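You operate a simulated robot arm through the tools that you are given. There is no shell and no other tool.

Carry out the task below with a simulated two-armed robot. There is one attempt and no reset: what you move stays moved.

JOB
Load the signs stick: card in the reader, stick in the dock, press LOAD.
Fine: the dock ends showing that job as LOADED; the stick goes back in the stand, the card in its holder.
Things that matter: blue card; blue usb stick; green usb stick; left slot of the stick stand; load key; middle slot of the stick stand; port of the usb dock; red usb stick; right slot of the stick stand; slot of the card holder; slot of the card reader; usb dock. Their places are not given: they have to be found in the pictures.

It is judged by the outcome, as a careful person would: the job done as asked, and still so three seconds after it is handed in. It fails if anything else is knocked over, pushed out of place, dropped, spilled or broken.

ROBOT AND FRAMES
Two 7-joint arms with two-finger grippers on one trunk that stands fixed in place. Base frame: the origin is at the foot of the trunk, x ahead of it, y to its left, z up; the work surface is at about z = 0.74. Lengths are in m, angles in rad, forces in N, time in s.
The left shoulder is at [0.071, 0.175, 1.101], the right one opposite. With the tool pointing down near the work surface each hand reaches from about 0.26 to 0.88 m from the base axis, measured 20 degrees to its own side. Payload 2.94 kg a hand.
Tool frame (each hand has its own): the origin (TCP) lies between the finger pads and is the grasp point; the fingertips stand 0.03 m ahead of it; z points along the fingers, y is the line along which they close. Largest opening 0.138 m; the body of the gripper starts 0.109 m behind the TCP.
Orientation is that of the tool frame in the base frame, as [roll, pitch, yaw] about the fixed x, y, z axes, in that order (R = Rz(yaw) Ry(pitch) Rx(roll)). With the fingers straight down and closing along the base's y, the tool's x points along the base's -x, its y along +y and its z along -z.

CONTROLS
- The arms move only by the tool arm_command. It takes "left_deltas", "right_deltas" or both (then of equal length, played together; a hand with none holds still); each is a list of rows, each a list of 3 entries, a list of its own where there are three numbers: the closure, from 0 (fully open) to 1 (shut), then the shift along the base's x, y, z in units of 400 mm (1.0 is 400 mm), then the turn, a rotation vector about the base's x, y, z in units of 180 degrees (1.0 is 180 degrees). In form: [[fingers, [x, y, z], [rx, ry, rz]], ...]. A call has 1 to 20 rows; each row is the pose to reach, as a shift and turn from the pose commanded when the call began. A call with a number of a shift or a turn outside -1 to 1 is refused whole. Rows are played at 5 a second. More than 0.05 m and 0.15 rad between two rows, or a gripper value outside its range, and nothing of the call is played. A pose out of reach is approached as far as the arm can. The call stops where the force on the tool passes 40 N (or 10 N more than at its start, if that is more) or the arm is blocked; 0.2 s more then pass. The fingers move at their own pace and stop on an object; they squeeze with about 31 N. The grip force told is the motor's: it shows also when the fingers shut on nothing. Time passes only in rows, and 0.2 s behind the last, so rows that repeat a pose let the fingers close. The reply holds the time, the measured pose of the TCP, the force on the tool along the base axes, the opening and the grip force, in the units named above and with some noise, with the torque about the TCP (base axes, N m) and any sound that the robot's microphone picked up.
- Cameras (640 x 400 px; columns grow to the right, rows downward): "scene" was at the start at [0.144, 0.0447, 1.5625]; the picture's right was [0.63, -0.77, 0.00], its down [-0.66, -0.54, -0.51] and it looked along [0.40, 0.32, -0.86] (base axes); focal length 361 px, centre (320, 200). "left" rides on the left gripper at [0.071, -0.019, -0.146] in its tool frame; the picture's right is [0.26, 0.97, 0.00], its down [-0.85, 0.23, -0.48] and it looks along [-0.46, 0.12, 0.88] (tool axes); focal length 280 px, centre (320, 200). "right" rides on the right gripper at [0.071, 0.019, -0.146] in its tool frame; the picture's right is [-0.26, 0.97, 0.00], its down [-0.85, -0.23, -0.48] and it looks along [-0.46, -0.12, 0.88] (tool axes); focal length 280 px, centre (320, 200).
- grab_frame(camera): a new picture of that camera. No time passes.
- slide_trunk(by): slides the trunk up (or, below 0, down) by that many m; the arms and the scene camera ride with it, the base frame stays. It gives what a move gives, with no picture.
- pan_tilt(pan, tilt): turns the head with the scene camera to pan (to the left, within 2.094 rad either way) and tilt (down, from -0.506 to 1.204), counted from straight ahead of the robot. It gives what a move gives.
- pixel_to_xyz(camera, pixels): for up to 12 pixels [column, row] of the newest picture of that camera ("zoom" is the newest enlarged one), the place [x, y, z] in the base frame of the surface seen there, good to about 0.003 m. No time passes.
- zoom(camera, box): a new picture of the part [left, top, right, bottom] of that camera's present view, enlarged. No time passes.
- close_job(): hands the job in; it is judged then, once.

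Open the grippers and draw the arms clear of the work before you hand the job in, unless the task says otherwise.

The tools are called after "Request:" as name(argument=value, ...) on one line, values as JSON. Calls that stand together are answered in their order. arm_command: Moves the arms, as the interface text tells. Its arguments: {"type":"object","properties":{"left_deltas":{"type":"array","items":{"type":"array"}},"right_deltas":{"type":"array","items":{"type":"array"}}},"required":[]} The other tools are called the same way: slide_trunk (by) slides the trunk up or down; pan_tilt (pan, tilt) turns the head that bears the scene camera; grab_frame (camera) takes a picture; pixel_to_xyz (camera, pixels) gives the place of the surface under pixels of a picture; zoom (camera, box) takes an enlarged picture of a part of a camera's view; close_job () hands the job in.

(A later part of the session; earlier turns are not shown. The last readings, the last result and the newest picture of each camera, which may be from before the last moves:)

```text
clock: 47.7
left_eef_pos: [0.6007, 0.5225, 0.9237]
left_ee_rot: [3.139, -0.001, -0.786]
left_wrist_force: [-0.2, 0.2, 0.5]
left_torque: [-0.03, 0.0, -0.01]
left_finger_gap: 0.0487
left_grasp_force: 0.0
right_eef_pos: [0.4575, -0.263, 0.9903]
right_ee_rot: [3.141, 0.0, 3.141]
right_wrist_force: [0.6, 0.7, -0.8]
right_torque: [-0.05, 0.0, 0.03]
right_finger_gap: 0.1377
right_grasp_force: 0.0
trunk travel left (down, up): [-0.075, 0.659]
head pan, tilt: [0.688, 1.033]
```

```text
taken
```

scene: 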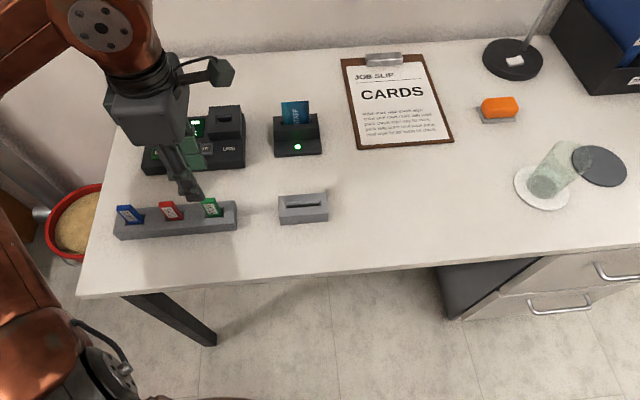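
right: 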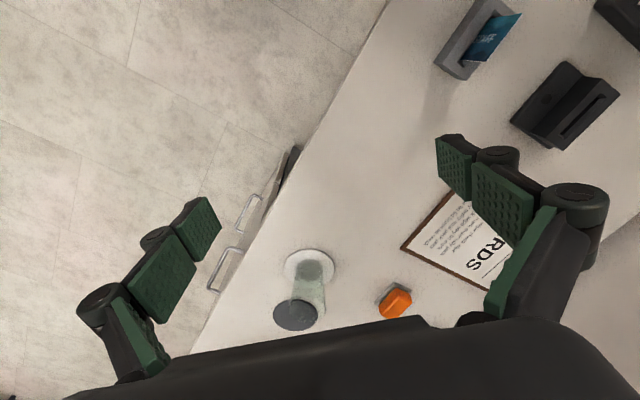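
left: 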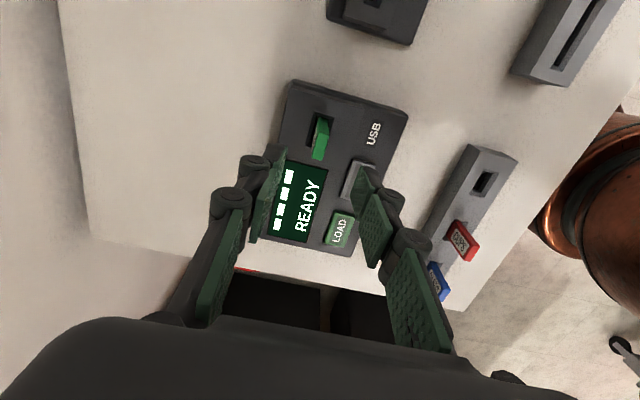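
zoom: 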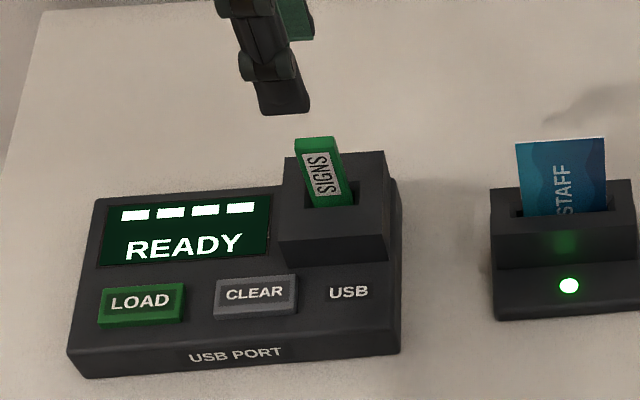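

LOAD's top is near (0.475, 0.5655, 0.7755), about 35×25 mm. I cross-check it with the left camera.

Request:
pixel_to_xyz(camera="left", pixels=[[341, 229], [335, 240], [347, 218], [333, 226], [350, 231], [345, 222], [336, 235], [360, 180]])

Request:
zoom(camera="left", box=[260, 140, 420, 260])

```text
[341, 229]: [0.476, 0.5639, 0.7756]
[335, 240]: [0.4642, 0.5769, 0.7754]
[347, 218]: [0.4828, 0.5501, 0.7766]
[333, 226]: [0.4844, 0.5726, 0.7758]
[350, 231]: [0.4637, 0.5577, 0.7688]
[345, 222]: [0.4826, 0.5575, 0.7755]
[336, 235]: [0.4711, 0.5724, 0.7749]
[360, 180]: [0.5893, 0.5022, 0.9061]
```

```text
3.33 times, centred on (340, 200) of left
```

zoom: 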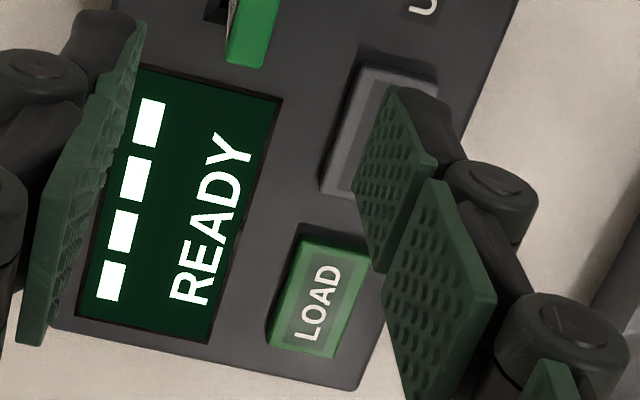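

Both agree on about (0.475, 0.564). I close the fingers and move above LOAD at z≈0.87.

Request:
arm_command(left_deltas=[[0.8, [-0.08, 0.025, 0], [0, 0, 0]], [1, [-0.16, 0.05, 0], [0, 0, 0]], [1, [-0.24, 0.075, 0], [0, 0, 0]], [1, [-0.316, 0.1, 0], [0, 0, 0]], [1, [-0.316, 0.1, -0.07], [0, 0, 0]], [1, [-0.316, 0.1, -0.14], [0, 0, 0]], [1, [-0.316, 0.1, -0.14], [0, 0, 0]]])

Request:
zoom(camera="scene", box=[120, 60, 320, 180])

Request:
grab_frame(camera="left")

```text
clock: 49.3
left_eef_pos: [0.4726, 0.5634, 0.868]
left_ee_rot: [3.141, 0.0, -0.784]
left_wrist_force: [-0.5, -0.5, -0.8]
left_torque: [-0.05, -0.03, 0.03]
left_finger_gap: 0.0
left_grasp_force: 28.9
right_eef_pos: [0.4577, -0.2623, 0.992]
right_ee_rot: [3.14, 0.0, 3.141]
right_wrist_force: [0.5, 0.0, 0.1]
right_torque: [0.02, -0.02, -0.01]
right_finger_gap: 0.138
right_grasp_force: 0.1
trunk travel left (down, up): [-0.075, 0.659]
head pan, tilt: [0.688, 1.033]
```

```text
3.20 times, centred on (220, 120) of scene
```

zoom: 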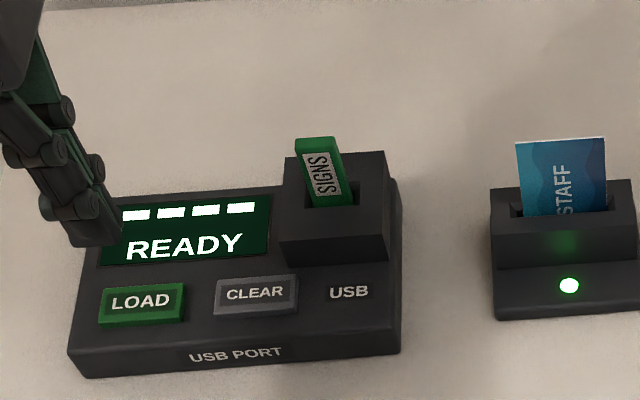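

```text
taken
```

left: 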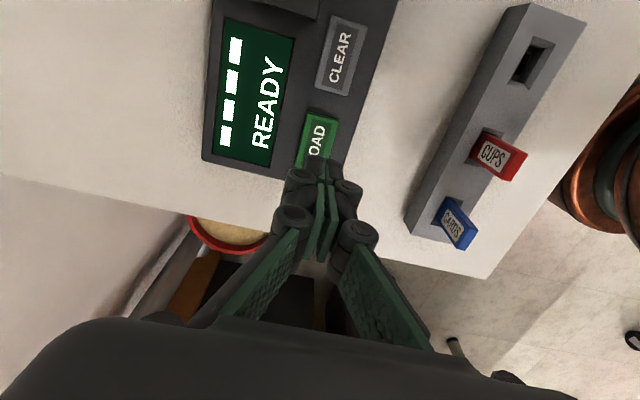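

The tool axis meets LOAD's centre (around (320,143)). I descend to just above the key, then press in 1.5 mm steps.

Request:
arm_command(left_deltas=[[1, [0, 0, -0.05], [0, 0, 0]], [1, [0, 0, -0.1], [0, 0, 0]], [1, [0, 0, -0.14], [0, 0, 0]], [1, [0, 0, -0.145], [0, 0, 0]], [1, [0, 0, -0.15], [0, 0, 0]], [1, [0, 0, -0.154], [0, 0, 0]], [1, [0, 0, -0.158], [0, 0, 0]], [1, [0, 0, -0.162], [0, 0, 0]]])

Request:
zoom(camera="scene", box=[120, 60, 320, 180])

```text
clock: 51.1
left_eef_pos: [0.4744, 0.5631, 0.8027]
left_ee_rot: [-3.141, 0.0, -0.784]
left_wrist_force: [1.5, 0.2, 0.1]
left_torque: [-0.01, 0.01, 0.0]
left_finger_gap: 0.0
left_grasp_force: 28.5
right_eef_pos: [0.4572, -0.263, 0.9923]
right_ee_rot: [3.14, -0.001, 3.141]
right_wrist_force: [-0.4, 0.6, -0.3]
right_torque: [0.0, 0.01, -0.02]
right_finger_gap: 0.1379
right_grasp_force: 0.0
trunk travel left (down, up): [-0.075, 0.659]
head pan, tilt: [0.688, 1.033]
```

```text
3.20 times, centred on (220, 120) of scene
```

zoom: 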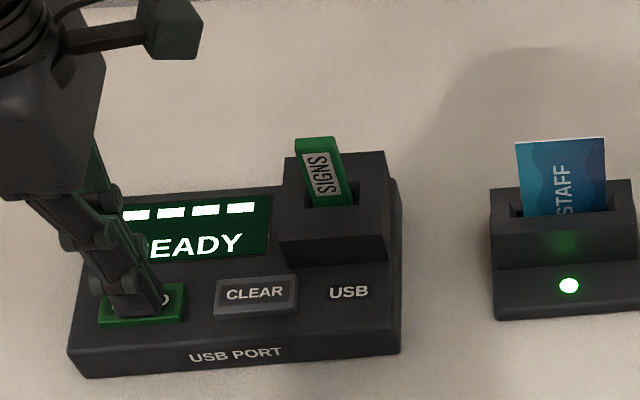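

No contact yet at 0.8027. I continue in 1.6 mm steps.

Request:
arm_command(left_deltas=[[1, [0, 0, -0.004], [0, 0, 0]], [1, [0, 0, -0.008], [0, 0, 0]], [1, [0, 0, -0.012], [0, 0, 0]], [1, [0, 0, -0.016], [0, 0, 0]]])

Request:
zoom(camera="scene", box=[120, 60, 320, 180])

```text
clock: 52.1
left_eef_pos: [0.4739, 0.5632, 0.7977]
left_ee_rot: [3.141, -0.001, -0.784]
left_wrist_force: [0.3, 0.1, 5.1]
left_torque: [-0.01, 0.01, -0.07]
left_finger_gap: 0.0062
left_grasp_force: 28.2
right_eef_pos: [0.4572, -0.2622, 0.9919]
right_ee_rot: [3.138, 0.001, -3.141]
right_wrist_force: [0.3, -0.1, 1.1]
right_torque: [-0.01, -0.01, 0.0]
right_finger_gap: 0.1379
right_grasp_force: 0.1
trunk travel left (down, up): [-0.075, 0.659]
head pan, tilt: [0.688, 1.033]
heard: click
```

```text
3.20 times, centred on (220, 120) of scene
```

zoom: 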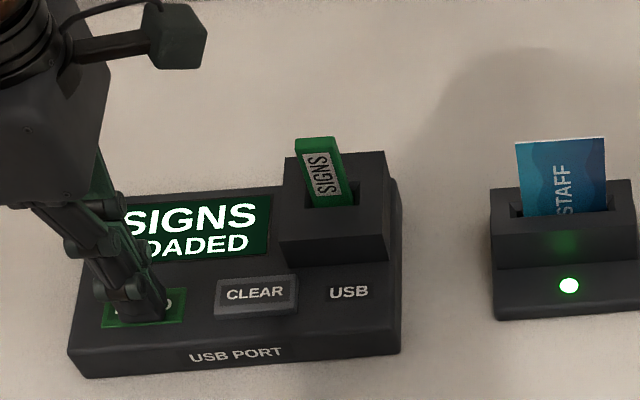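

A click was heard and the dock shows SIGNS LOADED. I lift off straight up and reopen the fingers while returning above the port.

Request:
arm_command(left_deltas=[[1, [0, 0, 0.05], [0, 0, 0]], [1, [0, 0, 0.15], [0, 0, 0]], [1, [0, 0, 0.25], [0, 0, 0]], [0.9, [0, 0, 0.318], [0, 0, 0]], [0.8, [0.08, -0.025, 0.318], [0, 0, 0]], [0.65, [0.16, -0.05, 0.318], [0, 0, 0]], [0.65, [0.24, -0.075, 0.318], [0, 0, 0]], [0.65, [0.316, -0.1, 0.318], [0, 0, 0]], [0.65, [0.316, -0.1, 0.318], [0, 0, 0]]])

Request:
zoom(camera="scene", box=[120, 60, 320, 180])

Request:
zoom(camera="left", box=[220, 75, 420, 200])

```text
clock: 54.1
left_eef_pos: [0.6018, 0.5229, 0.9233]
left_ee_rot: [-3.141, 0.001, -0.787]
left_wrist_force: [-0.1, 0.0, -0.1]
left_torque: [-0.02, -0.01, 0.0]
left_finger_gap: 0.0483
left_grasp_force: 0.0
right_eef_pos: [0.4573, -0.2623, 0.992]
right_ee_rot: [3.139, 0.0, -3.141]
right_wrist_force: [1.1, 0.0, -0.1]
right_torque: [-0.01, -0.01, 0.02]
right_finger_gap: 0.1382
right_grasp_force: 0.1
trunk travel left (down, up): [-0.075, 0.659]
head pan, tilt: [0.688, 1.033]
```

```text
3.20 times, centred on (220, 120) of scene
```

zoom: 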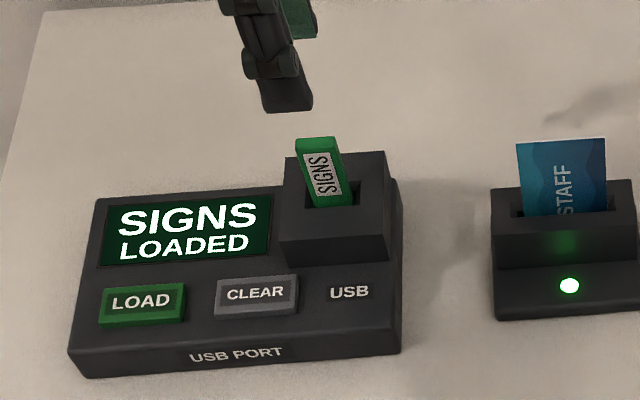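

```text
3.20 times, centred on (320, 138) of left
```

zoom: 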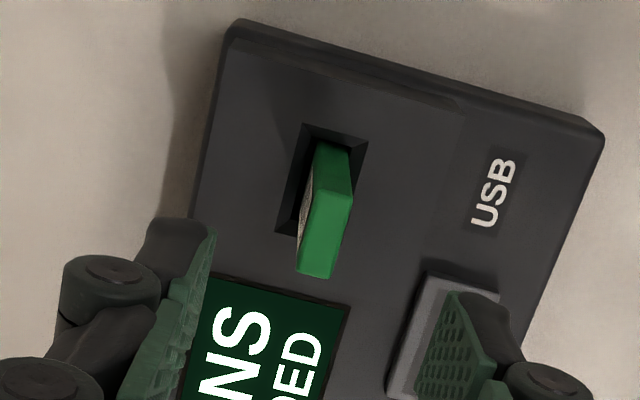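

SIGNS LOADED is shown and the stick is centred under the hand. I descend back to the release pose and grip the stick.

Request:
arm_command(left_deltas=[[0.65, [0, 0, -0.06], [0, 0, 0]], [0.65, [0, 0, -0.12], [0, 0, 0]], [0.65, [0, 0, -0.17], [0, 0, 0]], [0.65, [0, 0, -0.2], [0, 0, 0]], [0.8, [0, 0, -0.2], [0, 0, 0]], [0.95, [0, 0, -0.2], [0, 0, 0]], [1, [0, 0, -0.2], [0, 0, 0]], [1, [0, 0, -0.2], [0, 0, 0]], [1, [0, 0, -0.2], [0, 0, 0]]])

Request:
zoom(camera="scene", box=[120, 60, 320, 180])

Request:
zoom(camera="left", box=[220, 100, 420, 225])

```text
clock: 56.1
left_eef_pos: [0.6008, 0.5239, 0.8441]
left_ee_rot: [-3.142, 0.001, -0.785]
left_wrist_force: [1.2, 0.6, 0.5]
left_torque: [-0.02, 0.02, 0.0]
left_finger_gap: 0.0089
left_grasp_force: 31.3
right_eef_pos: [0.4572, -0.2636, 0.9915]
right_ee_rot: [3.14, 0.001, 3.141]
right_wrist_force: [0.4, -0.2, 0.1]
right_torque: [0.01, -0.01, -0.03]
right_finger_gap: 0.1379
right_grasp_force: 0.0
trunk travel left (down, up): [-0.075, 0.659]
head pan, tilt: [0.688, 1.033]
```

```text
3.20 times, centred on (220, 120) of scene
```

zoom: 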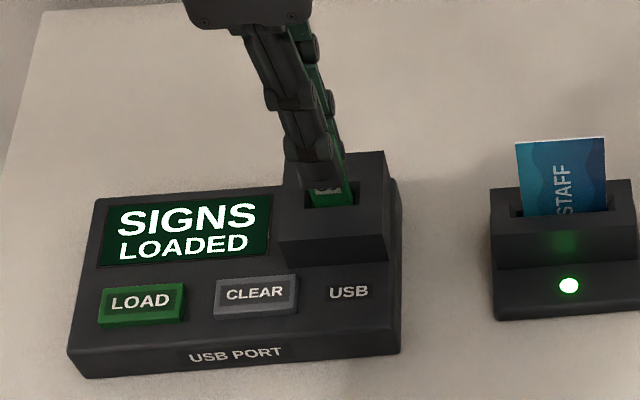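

```text
3.20 times, centred on (320, 162) of left
```

zoom: 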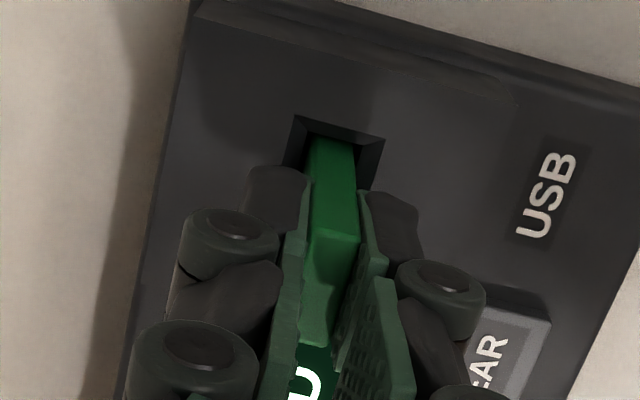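

Gripped again (8.9 mm gap). I lift the stick straight out and check that the display keeps LOADED.

Request:
arm_command(left_deltas=[[1, [0, 0, 0.02], [0, 0, 0]], [1, [0, 0, 0.05], [0, 0, 0]], [1, [0, 0, 0.09], [0, 0, 0]], [1, [0, 0, 0.13], [0, 0, 0]], [1, [0, 0, 0.165], [0, 0, 0]], [1, [0, 0, 0.165], [0, 0, 0]]])

Request:
zoom(camera="scene", box=[120, 60, 320, 180])

```text
clock: 57.5
left_eef_pos: [0.6005, 0.5239, 0.9106]
left_ee_rot: [3.139, 0.002, -0.785]
left_wrist_force: [-0.6, 0.0, 0.2]
left_torque: [0.04, 0.0, 0.0]
left_finger_gap: 0.0084
left_grasp_force: 31.0
right_eef_pos: [0.4572, -0.2619, 0.9918]
right_ee_rot: [3.14, 0.0, 3.14]
right_wrist_force: [-0.1, 0.4, -0.1]
right_torque: [-0.02, 0.02, 0.0]
right_finger_gap: 0.1378
right_grasp_force: 0.1
trunk travel left (down, up): [-0.075, 0.659]
head pan, tilt: [0.688, 1.033]
```

```text
3.20 times, centred on (220, 120) of scene
```

zoom: 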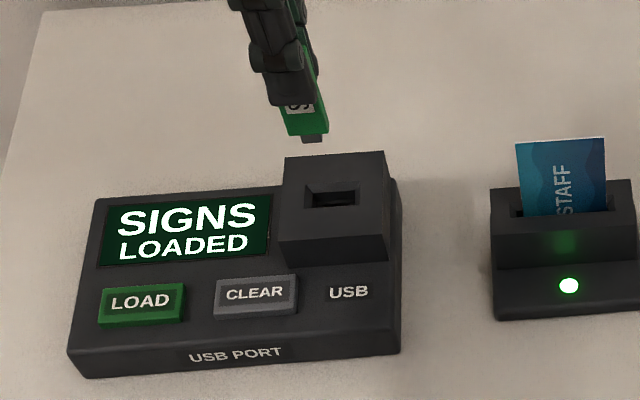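

The display keeps SIGNS LOADED with the stick out. I carry the stick back by the reverse displacement to above its slot in the stand.

Request:
arm_command(left_deltas=[[1, [-0.065, -0.056, 0], [0, 0, 0]], [1, [-0.13, -0.113, 0], [0, 0, 0]], [1, [-0.195, -0.17, 0], [0, 0, 0]], [1, [-0.26, -0.226, 0], [0, 0, 0]], [1, [-0.325, -0.283, 0], [0, 0, 0]], [1, [-0.386, -0.3365, 0], [0, 0, 0]], [1, [-0.386, -0.3365, 0], [0, 0, 0]]])

Request:
grab_frame(camera="scene")

Request:
zoom(camera="left", box=[240, 60, 400, 160])

```text
clock: 59.1
left_eef_pos: [0.447, 0.3876, 0.9096]
left_ee_rot: [3.141, 0.002, -0.784]
left_wrist_force: [0.2, -0.7, -0.6]
left_torque: [0.01, -0.02, -0.01]
left_finger_gap: 0.0083
left_grasp_force: 31.0
right_eef_pos: [0.4587, -0.2622, 0.9919]
right_ee_rot: [3.14, 0.0, -3.141]
right_wrist_force: [0.1, 0.5, 0.5]
right_torque: [0.01, 0.01, -0.02]
right_finger_gap: 0.1381
right_grasp_force: 0.0
trunk travel left (down, up): [-0.075, 0.659]
head pan, tilt: [0.688, 1.033]
```

```text
taken
```

scene: 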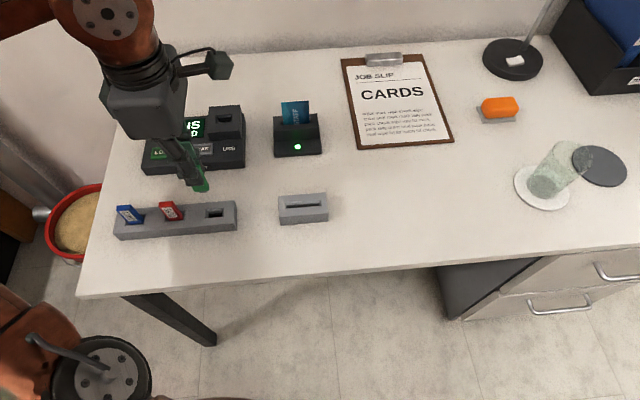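

```text
4.00 times, centred on (320, 110) of left
```

zoom: 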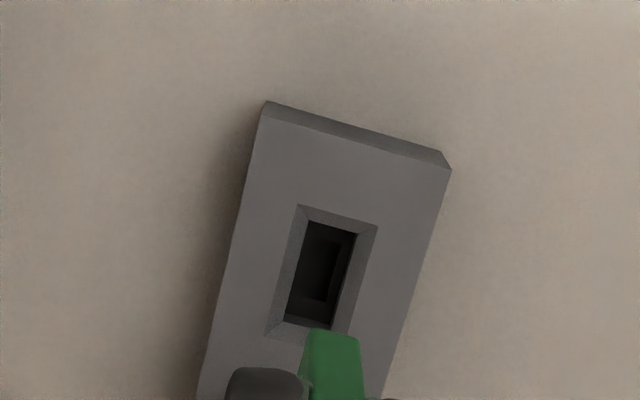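

The empty slot is right under the stick (outline centre about zoom (321,281)). I lower to where the connector enters the slot, then check.

Request:
arm_command(left_deltas=[[1, [0, 0, -0.05], [0, 0, 0]], [1, [0, 0, -0.1], [0, 0, 0]], [1, [0, 0, -0.14], [0, 0, 0]], [1, [0, 0, -0.16], [0, 0, 0]], [1, [0, 0, -0.175], [0, 0, 0]]])

Request:
zoom(camera="scene", box=[100, 150, 260, 250])

Request:
zoom(camera="left", box=[240, 80, 400, 180])

```text
clock: 60.3
left_eef_pos: [0.4474, 0.3886, 0.8397]
left_ee_rot: [3.141, 0.001, -0.787]
left_wrist_force: [-0.7, 1.4, -0.6]
left_torque: [0.03, -0.01, 0.01]
left_finger_gap: 0.0082
left_grasp_force: 31.6
right_eef_pos: [0.4578, -0.2628, 0.9914]
right_ee_rot: [3.141, 0.0, 3.141]
right_wrist_force: [0.7, 0.0, 0.3]
right_torque: [-0.02, 0.0, 0.0]
right_finger_gap: 0.1379
right_grasp_force: 0.1
trunk travel left (down, up): [-0.075, 0.659]
head pan, tilt: [0.688, 1.033]
```

```text
4.00 times, centred on (180, 200) of scene
```

zoom: 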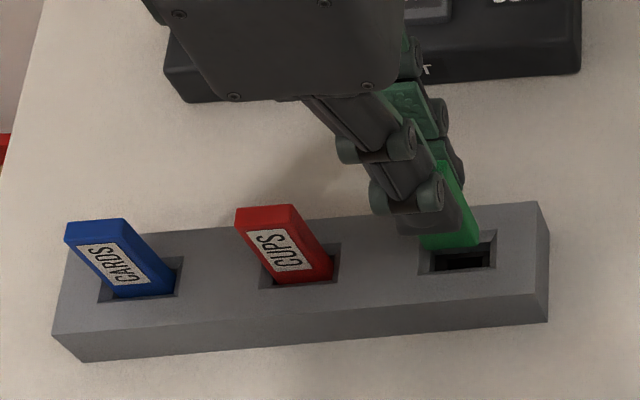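

```text
4.00 times, centred on (320, 130) of left
```

zoom: 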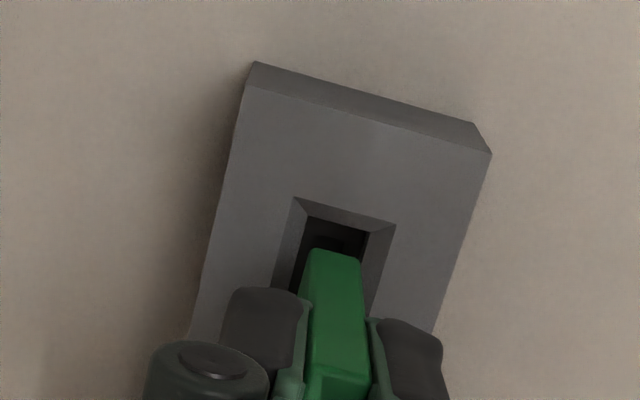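

The stick is aligned over the slot with no force. I lower the remaining 20 mm in small steps.

Request:
arm_command(left_deltas=[[1, [0, 0, -0.01], [0, 0, 0]], [1, [0, 0, -0.02], [0, 0, 0]], [1, [0, 0, -0.03], [0, 0, 0]], [1, [0, 0, -0.04], [0, 0, 0]]])

Request:
zoom(camera="scene", box=[100, 150, 260, 250])

Request:
zoom(camera="left", box=[240, 80, 400, 180])

```text
clock: 61.3
left_eef_pos: [0.4455, 0.3876, 0.823]
left_ee_rot: [-3.141, 0.001, -0.786]
left_wrist_force: [0.5, 0.1, -0.2]
left_torque: [0.0, -0.01, 0.01]
left_finger_gap: 0.0081
left_grasp_force: 30.7
right_eef_pos: [0.4576, -0.2628, 0.9914]
right_ee_rot: [3.14, 0.001, 3.141]
right_wrist_force: [0.4, -0.1, -0.2]
right_torque: [0.02, -0.01, 0.02]
right_finger_gap: 0.1378
right_grasp_force: 0.1
trunk travel left (down, up): [-0.075, 0.659]
head pan, tilt: [0.688, 1.033]
```

```text
4.00 times, centred on (180, 200) of scene
```

zoom: 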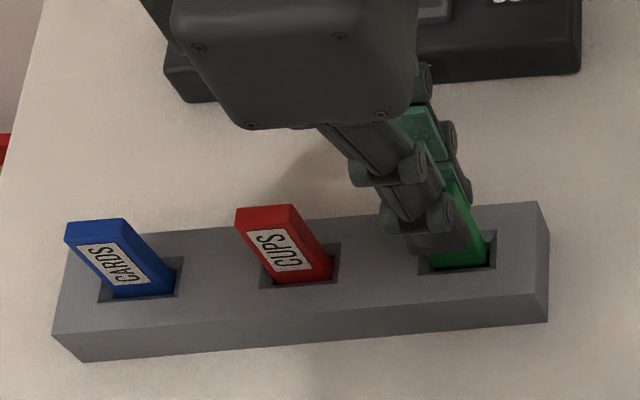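

```text
4.00 times, centred on (320, 130) of left
```

zoom: 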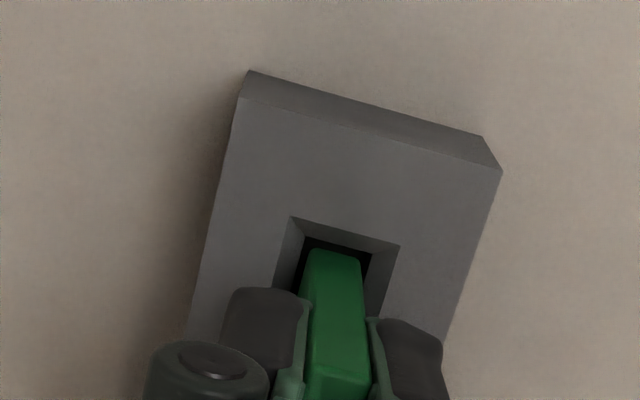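

The stick's body is in the slot at z 0.823, still free. I lower the last few millimetres until it seats.

Request:
arm_command(left_deltas=[[1, [0, 0, -0.005], [0, 0, 0]], [1, [0, 0, -0.01], [0, 0, 0]], [1, [0, 0, -0.014], [0, 0, 0]]])

```text
clock: 62.1
left_eef_pos: [0.4444, 0.3896, 0.8192]
left_ee_rot: [3.141, 0.0, -0.785]
left_wrist_force: [0.5, 0.0, -0.5]
left_torque: [0.01, -0.01, 0.03]
left_finger_gap: 0.0085
left_grasp_force: 31.4
right_eef_pos: [0.4568, -0.2613, 0.9912]
right_ee_rot: [3.141, 0.001, -3.141]
right_wrist_force: [-0.1, 0.6, 0.4]
right_torque: [0.0, -0.01, -0.02]
right_finger_gap: 0.138
right_grasp_force: 0.1
trunk travel left (down, up): [-0.075, 0.659]
head pan, tilt: [0.688, 1.033]
```

Still no contact at 0.8192. I go 2–3 mm further in fine steps.

Request:
arm_command(left_deltas=[[1, [0, 0, -0.003], [0, 0, 0]], [1, [0, 0, -0.006], [0, 0, 0]], [1, [0, 0, -0.006], [0, 0, 0]]])

Request:
zoom(camera="scene", box=[100, 150, 260, 250])

```text
clock: 62.9
left_eef_pos: [0.4455, 0.3881, 0.8173]
left_ee_rot: [-3.14, 0.0, -0.786]
left_wrist_force: [0.4, 0.2, 10.6]
left_torque: [0.06, -0.03, -0.02]
left_finger_gap: 0.0084
left_grasp_force: 30.7
right_eef_pos: [0.4569, -0.263, 0.9915]
right_ee_rot: [3.139, 0.0, 3.141]
right_wrist_force: [-0.9, 0.8, 0.1]
right_torque: [0.02, 0.01, -0.01]
right_finger_gap: 0.1379
right_grasp_force: 0.0
trunk travel left (down, up): [-0.075, 0.659]
head pan, tilt: [0.688, 1.033]
```

```text
4.00 times, centred on (180, 200) of scene
```

zoom: 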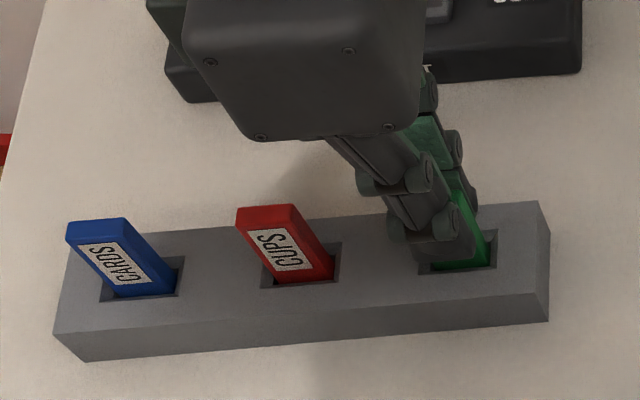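

A 10.6 N contact shows the stick is seated. I ease the push, open the fingers, and lift off.

Request:
arm_command(left_deltas=[[1, [0, 0, 0.0025], [0, 0, 0]], [0.85, [0, 0, 0.0025], [0, 0, 0]], [0.72, [0, 0, 0.0025], [0, 0, 0]], [0.65, [0, 0, 0.0025], [0, 0, 0]], [0.65, [0, 0, 0.0025], [0, 0, 0]], [0.65, [0, 0, 0.07], [0, 0, 0]], [0.65, [0, 0, 0.15], [0, 0, 0]], [0.65, [0, 0, 0.23], [0, 0, 0]], [0.65, [0, 0, 0.28], [0, 0, 0]]])

Request:
grab_frame(camera="scene")

Request:
zoom(camera="scene", box=[100, 80, 340, 250])

Request:
zoom(camera="left", box=[220, 75, 420, 200])

```text
clock: 64.9
left_eef_pos: [0.4448, 0.3878, 0.9285]
left_ee_rot: [3.14, 0.003, -0.786]
left_wrist_force: [-0.7, -0.7, 0.4]
left_torque: [0.0, 0.0, 0.02]
left_finger_gap: 0.0479
left_grasp_force: 0.1
right_eef_pos: [0.4581, -0.2622, 0.9905]
right_ee_rot: [3.14, 0.002, 3.141]
right_wrist_force: [0.0, -0.8, -0.2]
right_torque: [0.0, -0.02, -0.02]
right_finger_gap: 0.138
right_grasp_force: 0.1
trunk travel left (down, up): [-0.075, 0.659]
head pan, tilt: [0.688, 1.033]
```

```text
taken
```

scene: 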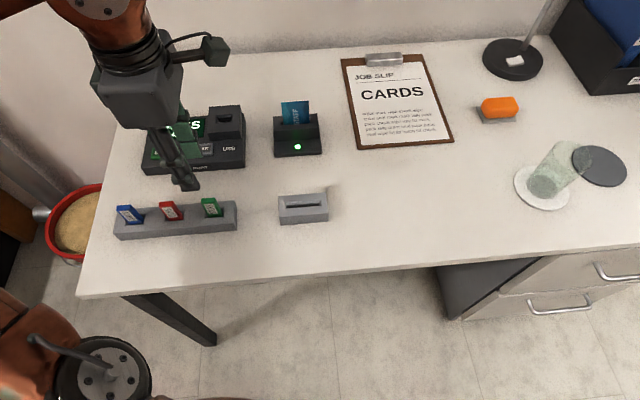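

```text
2.35 times, centred on (220, 165) of scene
```

zoom: 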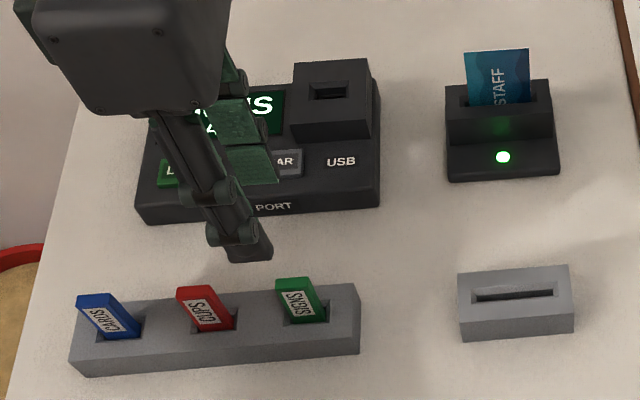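

```text
3.20 times, centred on (320, 138) of left
```

zoom: 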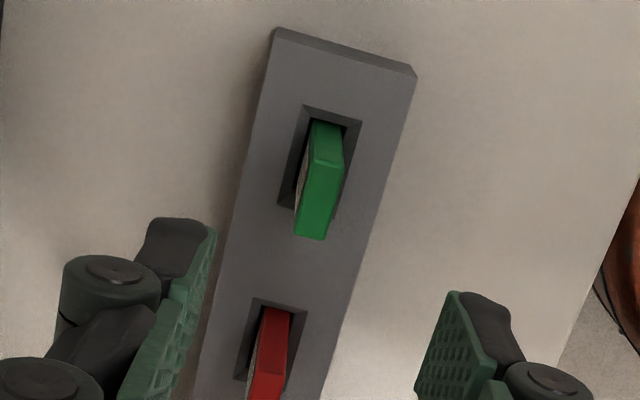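

Stick seated in its slot; the stand and others look unchanged. I move back above the card in the reader.

Request:
arm_command(left_deltas=[[0.65, [0.1, 0.008, 0], [0, 0, 0]], [0.65, [0.2, 0.016, 0], [0, 0, 0]], [0.65, [0.3, 0.024, 0], [0, 0, 0]], [0.65, [0.4, 0.032, 0], [0, 0, 0]], [0.65, [0.5, 0.04, 0], [0, 0, 0]], [0.65, [0.6, 0.049, 0], [0, 0, 0]], [0.65, [0.6226, 0.0506, 0], [0, 0, 0]], [0.65, [0.6226, 0.0506, -0.05], [0, 0, 0]], [0.65, [0.6226, 0.0506, -0.05], [0, 0, 0]]])

Request:
zoom(camera="left", box=[220, 90, 420, 215])

Request:
zoom(camera="scene", box=[100, 80, 340, 250])

```text
clock: 66.9
left_eef_pos: [0.6948, 0.4078, 0.9084]
left_ee_rot: [3.14, 0.002, -0.786]
left_wrist_force: [0.5, -0.3, -0.1]
left_torque: [0.05, 0.02, -0.03]
left_finger_gap: 0.0484
left_grasp_force: 0.1
right_eef_pos: [0.4563, -0.2627, 0.991]
right_ee_rot: [3.139, 0.0, -3.141]
right_wrist_force: [0.7, 0.3, -0.4]
right_torque: [0.02, 0.02, 0.01]
right_finger_gap: 0.1378
right_grasp_force: 0.1
trunk travel left (down, up): [-0.075, 0.659]
head pan, tilt: [0.688, 1.033]
```

```text
3.20 times, centred on (320, 152) of left
```

zoom: 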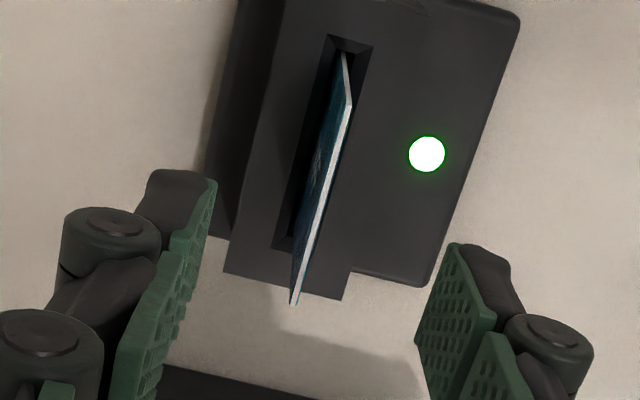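

```text
2.35 times, centred on (220, 165) of scene
```

zoom: 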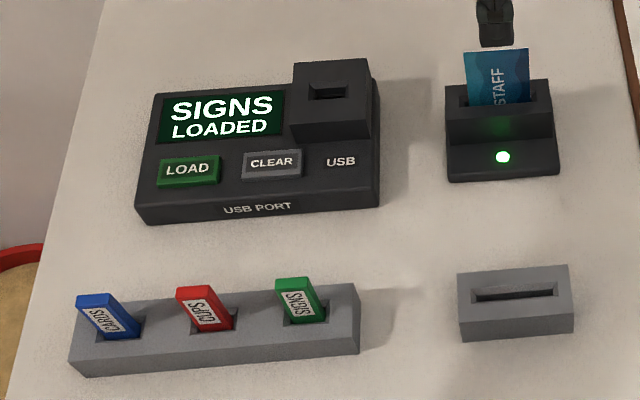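

LOADED still shown; the card is centred between the fingers. I descend to the earlier release pose and grip the card.

Request:
arm_command(left_deltas=[[0.65, [0, 0, -0.06], [0, 0, 0]], [0.65, [0, 0, -0.12], [0, 0, 0]], [0.65, [0, 0, -0.16], [0, 0, 0]], [0.65, [0, 0, -0.18], [0, 0, 0]], [0.8, [0, 0, -0.18], [0, 0, 0]], [0.95, [0, 0, -0.18], [0, 0, 0]], [1, [0, 0, -0.18], [0, 0, 0]], [1, [0, 0, -0.18], [0, 0, 0]], [1, [0, 0, -0.18], [0, 0, 0]]])

Request:
zoom(camera="left", box=[220, 100, 420, 225])

Request:
zoom(camera="scene", box=[100, 80, 340, 250])

```text
clock: 68.9
left_eef_pos: [0.6956, 0.4096, 0.8363]
left_ee_rot: [3.141, 0.001, -0.784]
left_wrist_force: [-1.4, 0.5, -0.1]
left_torque: [-0.01, 0.02, -0.03]
left_finger_gap: 0.0059
left_grasp_force: 30.0
right_eef_pos: [0.458, -0.2626, 0.9919]
right_ee_rot: [3.14, 0.001, 3.141]
right_wrist_force: [-0.5, 0.4, 0.0]
right_torque: [0.02, -0.01, -0.01]
right_finger_gap: 0.1378
right_grasp_force: 0.1
trunk travel left (down, up): [-0.075, 0.659]
head pan, tilt: [0.688, 1.033]
```

```text
3.20 times, centred on (320, 162) of left
```

zoom: 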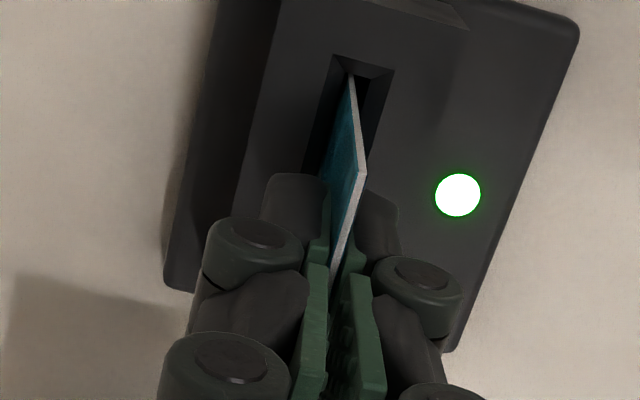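

```text
2.35 times, centred on (220, 165) of scene
```

zoom: 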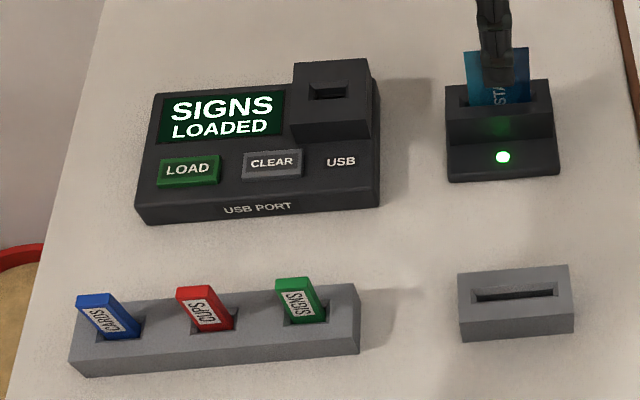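

The card is gripped again. I lift it straight out of the reader and check the display.

Request:
arm_command(left_deltas=[[1, [0, 0, 0.02], [0, 0, 0]], [1, [0, 0, 0.05], [0, 0, 0]], [1, [0, 0, 0.09], [0, 0, 0]], [1, [0, 0, 0.13], [0, 0, 0]], [1, [0, 0, 0.1725], [0, 0, 0]], [1, [0, 0, 0.1725], [0, 0, 0]]])

Request:
zoom(camera="scene", box=[100, 80, 340, 250])

```text
clock: 70.3
left_eef_pos: [0.6943, 0.4095, 0.9041]
left_ee_rot: [3.141, 0.002, -0.786]
left_wrist_force: [-0.2, 0.5, -0.6]
left_torque: [-0.01, -0.04, -0.01]
left_finger_gap: 0.0058
left_grasp_force: 29.8
right_eef_pos: [0.457, -0.2635, 0.9922]
right_ee_rot: [3.139, 0.0, 3.141]
right_wrist_force: [0.2, -0.8, 0.2]
right_torque: [0.01, -0.02, 0.02]
right_finger_gap: 0.1379
right_grasp_force: 0.1
trunk travel left (down, up): [-0.075, 0.659]
head pan, tilt: [0.688, 1.033]
```

```text
2.35 times, centred on (220, 165) of scene
```

zoom: 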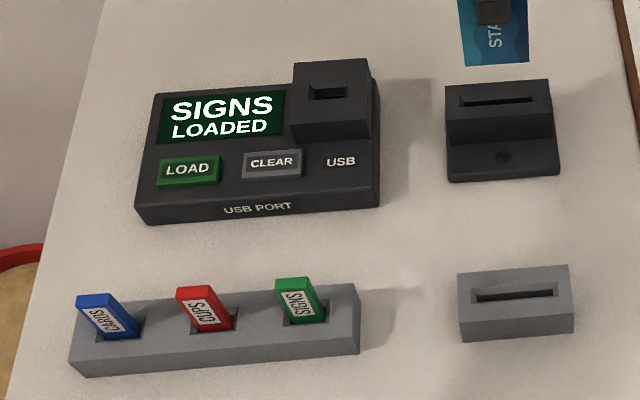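

The card is out, the reader's light off, and SIGNS LOADED persists. I carry the card back above its holder.

Request:
arm_command(left_deltas=[[1, [-0.065, -0.064, 0], [0, 0, 0]], [1, [-0.13, -0.128, 0], [0, 0, 0]], [1, [-0.2, -0.197, 0], [0, 0, 0]], [1, [-0.27, -0.265, 0], [0, 0, 0]], [1, [-0.3397, -0.3342, 0], [0, 0, 0]], [1, [-0.3397, -0.3342, 0], [0, 0, 0]]])

Request:
zoom(camera="left", box=[240, 60, 400, 160])

Request:
zoom(camera="scene", box=[220, 130, 380, 250])

```text
clock: 71.7
left_eef_pos: [0.558, 0.2756, 0.9037]
left_ee_rot: [3.14, 0.002, -0.784]
left_wrist_force: [-0.7, -0.5, 0.1]
left_torque: [0.01, -0.01, 0.0]
left_finger_gap: 0.0058
left_grasp_force: 30.3
right_eef_pos: [0.4575, -0.2625, 0.9918]
right_ee_rot: [3.14, 0.0, 3.141]
right_wrist_force: [0.3, -0.7, 0.8]
right_torque: [-0.01, 0.01, 0.01]
right_finger_gap: 0.1377
right_grasp_force: 0.0
trunk travel left (down, up): [-0.075, 0.659]
head pan, tilt: [0.688, 1.033]
```

```text
4.00 times, centred on (320, 110) of left
```

zoom: 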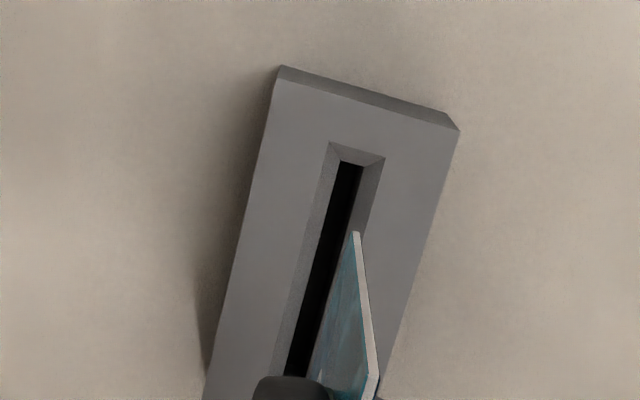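

```text
3.33 times, centred on (300, 190) of scene
```

zoom: 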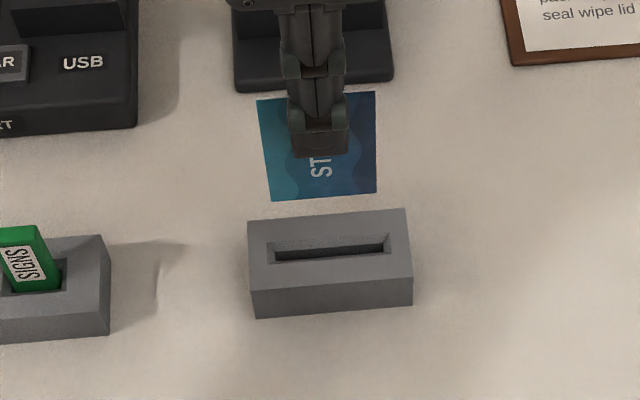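

The holder's slot lines up with the card plane within ~0.3 mm. I lower until the card's edge enters, then in small steps.

Request:
arm_command(left_deltas=[[1, [0, 0, -0.04], [0, 0, 0]], [1, [0, 0, -0.08], [0, 0, 0]], [1, [0, 0, -0.12], [0, 0, 0]], [1, [0, 0, -0.145], [0, 0, 0]], [1, [0, 0, -0.155], [0, 0, 0]]])

Request:
zoom(camera="scene", box=[220, 130, 380, 250])

Request:
zoom(camera="left", box=[240, 60, 400, 160])

```text
clock: 72.9
left_eef_pos: [0.5598, 0.2751, 0.8431]
left_ee_rot: [-3.141, 0.002, -0.785]
left_wrist_force: [0.2, -0.4, -0.3]
left_torque: [0.02, 0.01, 0.0]
left_finger_gap: 0.006
left_grasp_force: 29.5
right_eef_pos: [0.4576, -0.2635, 0.9916]
right_ee_rot: [3.139, -0.001, 3.141]
right_wrist_force: [-1.3, -0.5, -0.4]
right_torque: [0.02, 0.01, 0.03]
right_finger_gap: 0.1378
right_grasp_force: 0.1
trunk travel left (down, up): [-0.075, 0.659]
head pan, tilt: [0.688, 1.033]
```

```text
3.33 times, centred on (300, 190) of scene
```

zoom: 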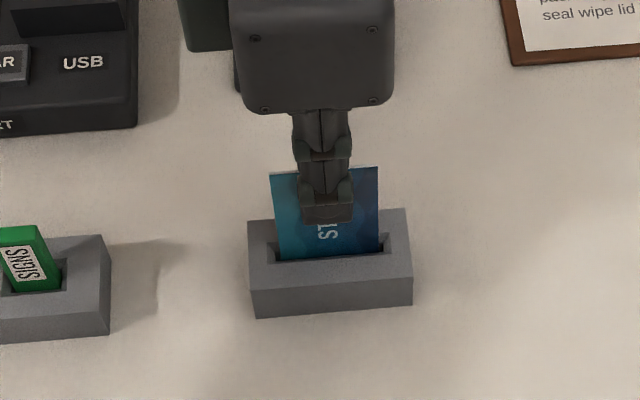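

```text
4.00 times, centred on (320, 110) of left
```

zoom: 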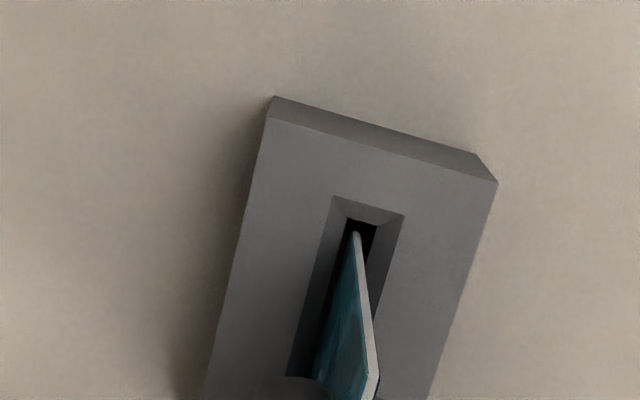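

The card has entered the slot with no force. I lower it the rest in small steps until it seats.

Request:
arm_command(left_deltas=[[1, [0, 0, -0.01], [0, 0, 0]], [1, [0, 0, -0.02], [0, 0, 0]], [1, [0, 0, -0.03], [0, 0, 0]], [1, [0, 0, -0.038], [0, 0, 0]]])

Request:
zoom(camera="scene", box=[220, 130, 380, 250])

```text
clock: 73.9
left_eef_pos: [0.5607, 0.276, 0.8282]
left_ee_rot: [3.142, 0.0, -0.784]
left_wrist_force: [0.0, -0.1, -0.5]
left_torque: [-0.01, -0.03, 0.0]
left_finger_gap: 0.0062
left_grasp_force: 29.6
right_eef_pos: [0.4575, -0.262, 0.993]
right_ee_rot: [3.139, 0.001, -3.141]
right_wrist_force: [0.0, 0.1, -0.4]
right_torque: [0.01, -0.01, 0.04]
right_finger_gap: 0.1381
right_grasp_force: 0.0
trunk travel left (down, up): [-0.075, 0.659]
head pan, tilt: [0.688, 1.033]
```

```text
3.33 times, centred on (300, 190) of scene
```

zoom: 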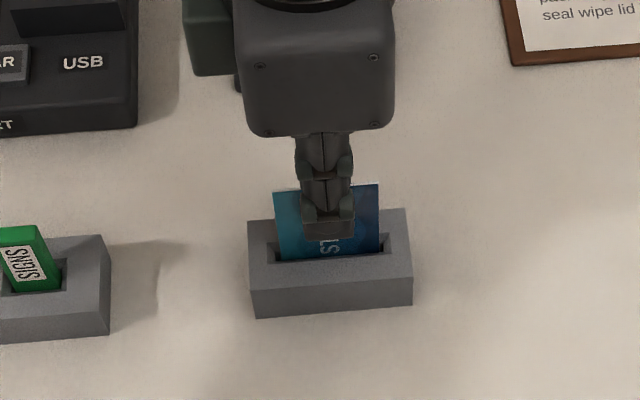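

Still free at 0.828; the original seated grip was at about 0.8255. I go down in 1.2 mm steps to find the seat.

Request:
arm_command(left_deltas=[[1, [0, 0, -0.003], [0, 0, 0]], [1, [0, 0, -0.006], [0, 0, 0]], [1, [0, 0, -0.009], [0, 0, 0]], [1, [0, 0, -0.009], [0, 0, 0]]])

```text
clock: 74.9
left_eef_pos: [0.5588, 0.2758, 0.8253]
left_ee_rot: [-3.142, 0.001, -0.786]
left_wrist_force: [-0.1, 0.8, 0.8]
left_torque: [0.01, 0.0, -0.01]
left_finger_gap: 0.0059
left_grasp_force: 29.8
right_eef_pos: [0.4571, -0.2614, 0.9913]
right_ee_rot: [3.141, 0.001, 3.141]
right_wrist_force: [-0.6, 0.2, 0.2]
right_torque: [0.03, 0.01, 0.01]
right_finger_gap: 0.138
right_grasp_force: 0.0
trunk travel left (down, up): [-0.075, 0.659]
head pan, tilt: [0.688, 1.033]
```

No contact yet at 0.8253; two more small steps should seat it.

Request:
arm_command(left_deltas=[[1, [0, 0, -0.003], [0, 0, 0]], [1, [0, 0, -0.006], [0, 0, 0]], [1, [0, 0, -0.006], [0, 0, 0]]])

Request:
zoom(camera="scene", box=[220, 130, 380, 250])

```text
clock: 75.7
left_eef_pos: [0.5595, 0.276, 0.8241]
left_ee_rot: [-3.141, -0.001, -0.785]
left_wrist_force: [0.1, 1.6, 8.1]
left_torque: [0.02, 0.01, 0.02]
left_finger_gap: 0.0061
left_grasp_force: 29.5
right_eef_pos: [0.4565, -0.2622, 0.9919]
right_ee_rot: [3.139, -0.001, -3.141]
right_wrist_force: [0.7, 0.1, 0.1]
right_torque: [0.0, -0.01, 0.01]
right_finger_gap: 0.1377
right_grasp_force: 0.2
trunk travel left (down, up): [-0.075, 0.659]
head pan, tilt: [0.688, 1.033]
```

```text
3.33 times, centred on (300, 190) of scene
```

zoom: 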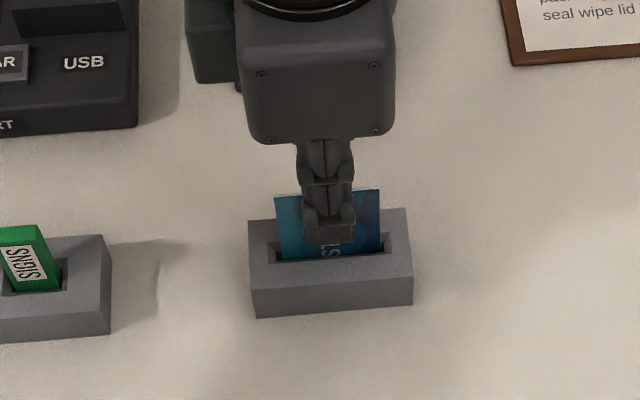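

The 8 N contact shows the card is seated in the holder. I ease, open the fingers, lift off, and draw the hand up.

Request:
arm_command(left_deltas=[[1, [0, 0, 0.0025], [0, 0, 0]], [0.85, [0, 0, 0.0025], [0, 0, 0]], [0.72, [0, 0, 0.0025], [0, 0, 0]], [0.6, [0, 0, 0.0025], [0, 0, 0]], [0.6, [0, 0, 0.0025], [0, 0, 0]], [0.6, [0, 0, 0.07], [0, 0, 0]], [0.6, [0, 0, 0.15], [0, 0, 0]], [0.6, [0, 0, 0.25], [0, 0, 0]], [0.5, [0, 0, 0.35], [0, 0, 0]], [0.3, [0, 0, 0.45], [0, 0, 0]], [0, [0, 0, 0.5], [0, 0, 0]]])

Request:
grab_frame(camera="scene")

Request:
zoom(camera="scene", box=[100, 80, 360, 250])

Request:
grab_frame(camera="left")

```text
clock: 78.1
left_eef_pos: [0.5587, 0.2742, 1.0229]
left_ee_rot: [3.141, 0.001, -0.785]
left_wrist_force: [-0.2, -1.5, -0.3]
left_torque: [-0.01, 0.0, -0.01]
left_finger_gap: 0.1191
left_grasp_force: 0.1
right_eef_pos: [0.4569, -0.2627, 0.9916]
right_ee_rot: [3.141, 0.0, 3.141]
right_wrist_force: [-0.8, -0.3, -0.8]
right_torque: [0.03, -0.02, 0.01]
right_finger_gap: 0.1381
right_grasp_force: 0.0
trunk travel left (down, up): [-0.075, 0.659]
head pan, tilt: [0.688, 1.033]
```

```text
taken
```

scene: 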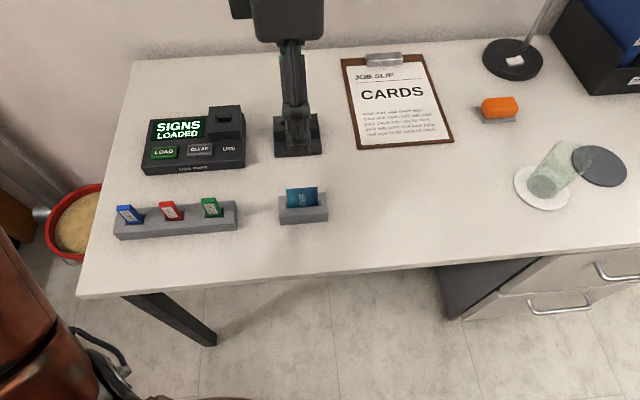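

```text
2.35 times, centred on (230, 165) of scene
```

zoom: 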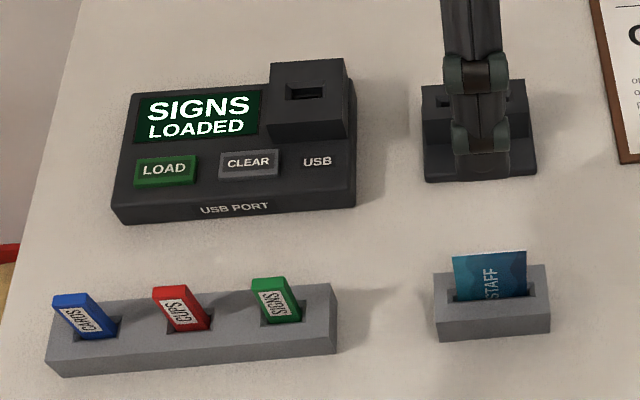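

```text
taken
```

left: 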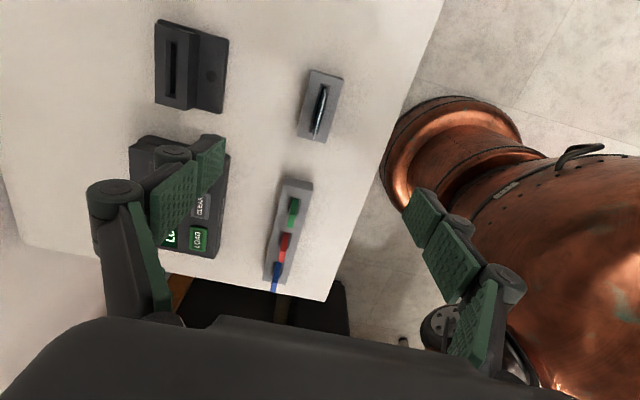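

All is back in place and the dock shows SIGNS LOADED. I draw the left arm back from the table with the gripper open and take a last look.

Request:
arm_command(left_deltas=[[0, [-0.07, -0.02, 0.03], [0, 0, 0]], [0, [-0.14, -0.04, 0.06], [0, 0, 0]], [0, [-0.21, -0.06, 0.075], [0, 0, 0]], [0, [-0.28, -0.08, 0.075], [0, 0, 0]], [0, [-0.35, -0.1, 0.075], [0, 0, 0]], [0, [-0.42, -0.12, 0.075], [0, 0, 0]], [0, [-0.42, -0.12, 0.075], [0, 0, 0]]])

Request:
grab_frame(camera="scene")

Request:
zoom(camera="scene", box=[100, 80, 360, 250])

```text
clock: 79.7
left_eef_pos: [0.3922, 0.2269, 1.0516]
left_ee_rot: [3.14, 0.003, -0.786]
left_wrist_force: [-0.4, -0.6, 0.8]
left_torque: [0.02, 0.0, -0.01]
left_finger_gap: 0.1379
left_grasp_force: 0.1
right_eef_pos: [0.4576, -0.2628, 0.9911]
right_ee_rot: [3.141, 0.002, 3.141]
right_wrist_force: [-0.8, 0.3, -0.1]
right_torque: [0.0, 0.01, 0.02]
right_finger_gap: 0.1377
right_grasp_force: 0.0
trunk travel left (down, up): [-0.075, 0.659]
head pan, tilt: [0.688, 1.033]
```

```text
taken
```

scene: 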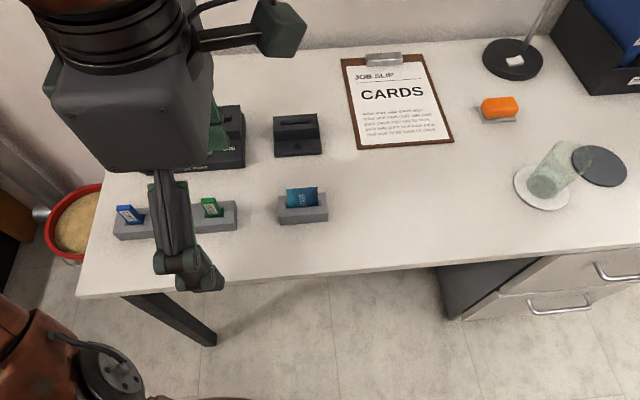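

```text
2.35 times, centred on (230, 165) of scene
```

zoom: 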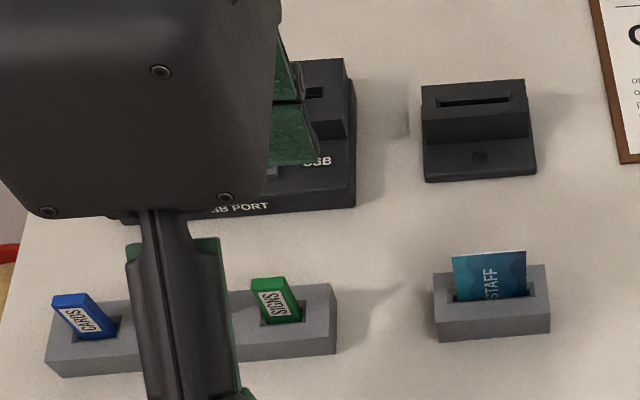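

The hand is clear of the work but blocks the scene view of the display, so I check it with the left camera.

Request:
grab_frame(camera="left")

```text
taken
```

left: 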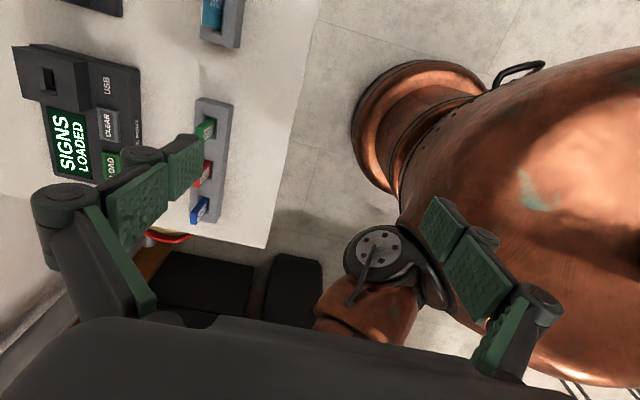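

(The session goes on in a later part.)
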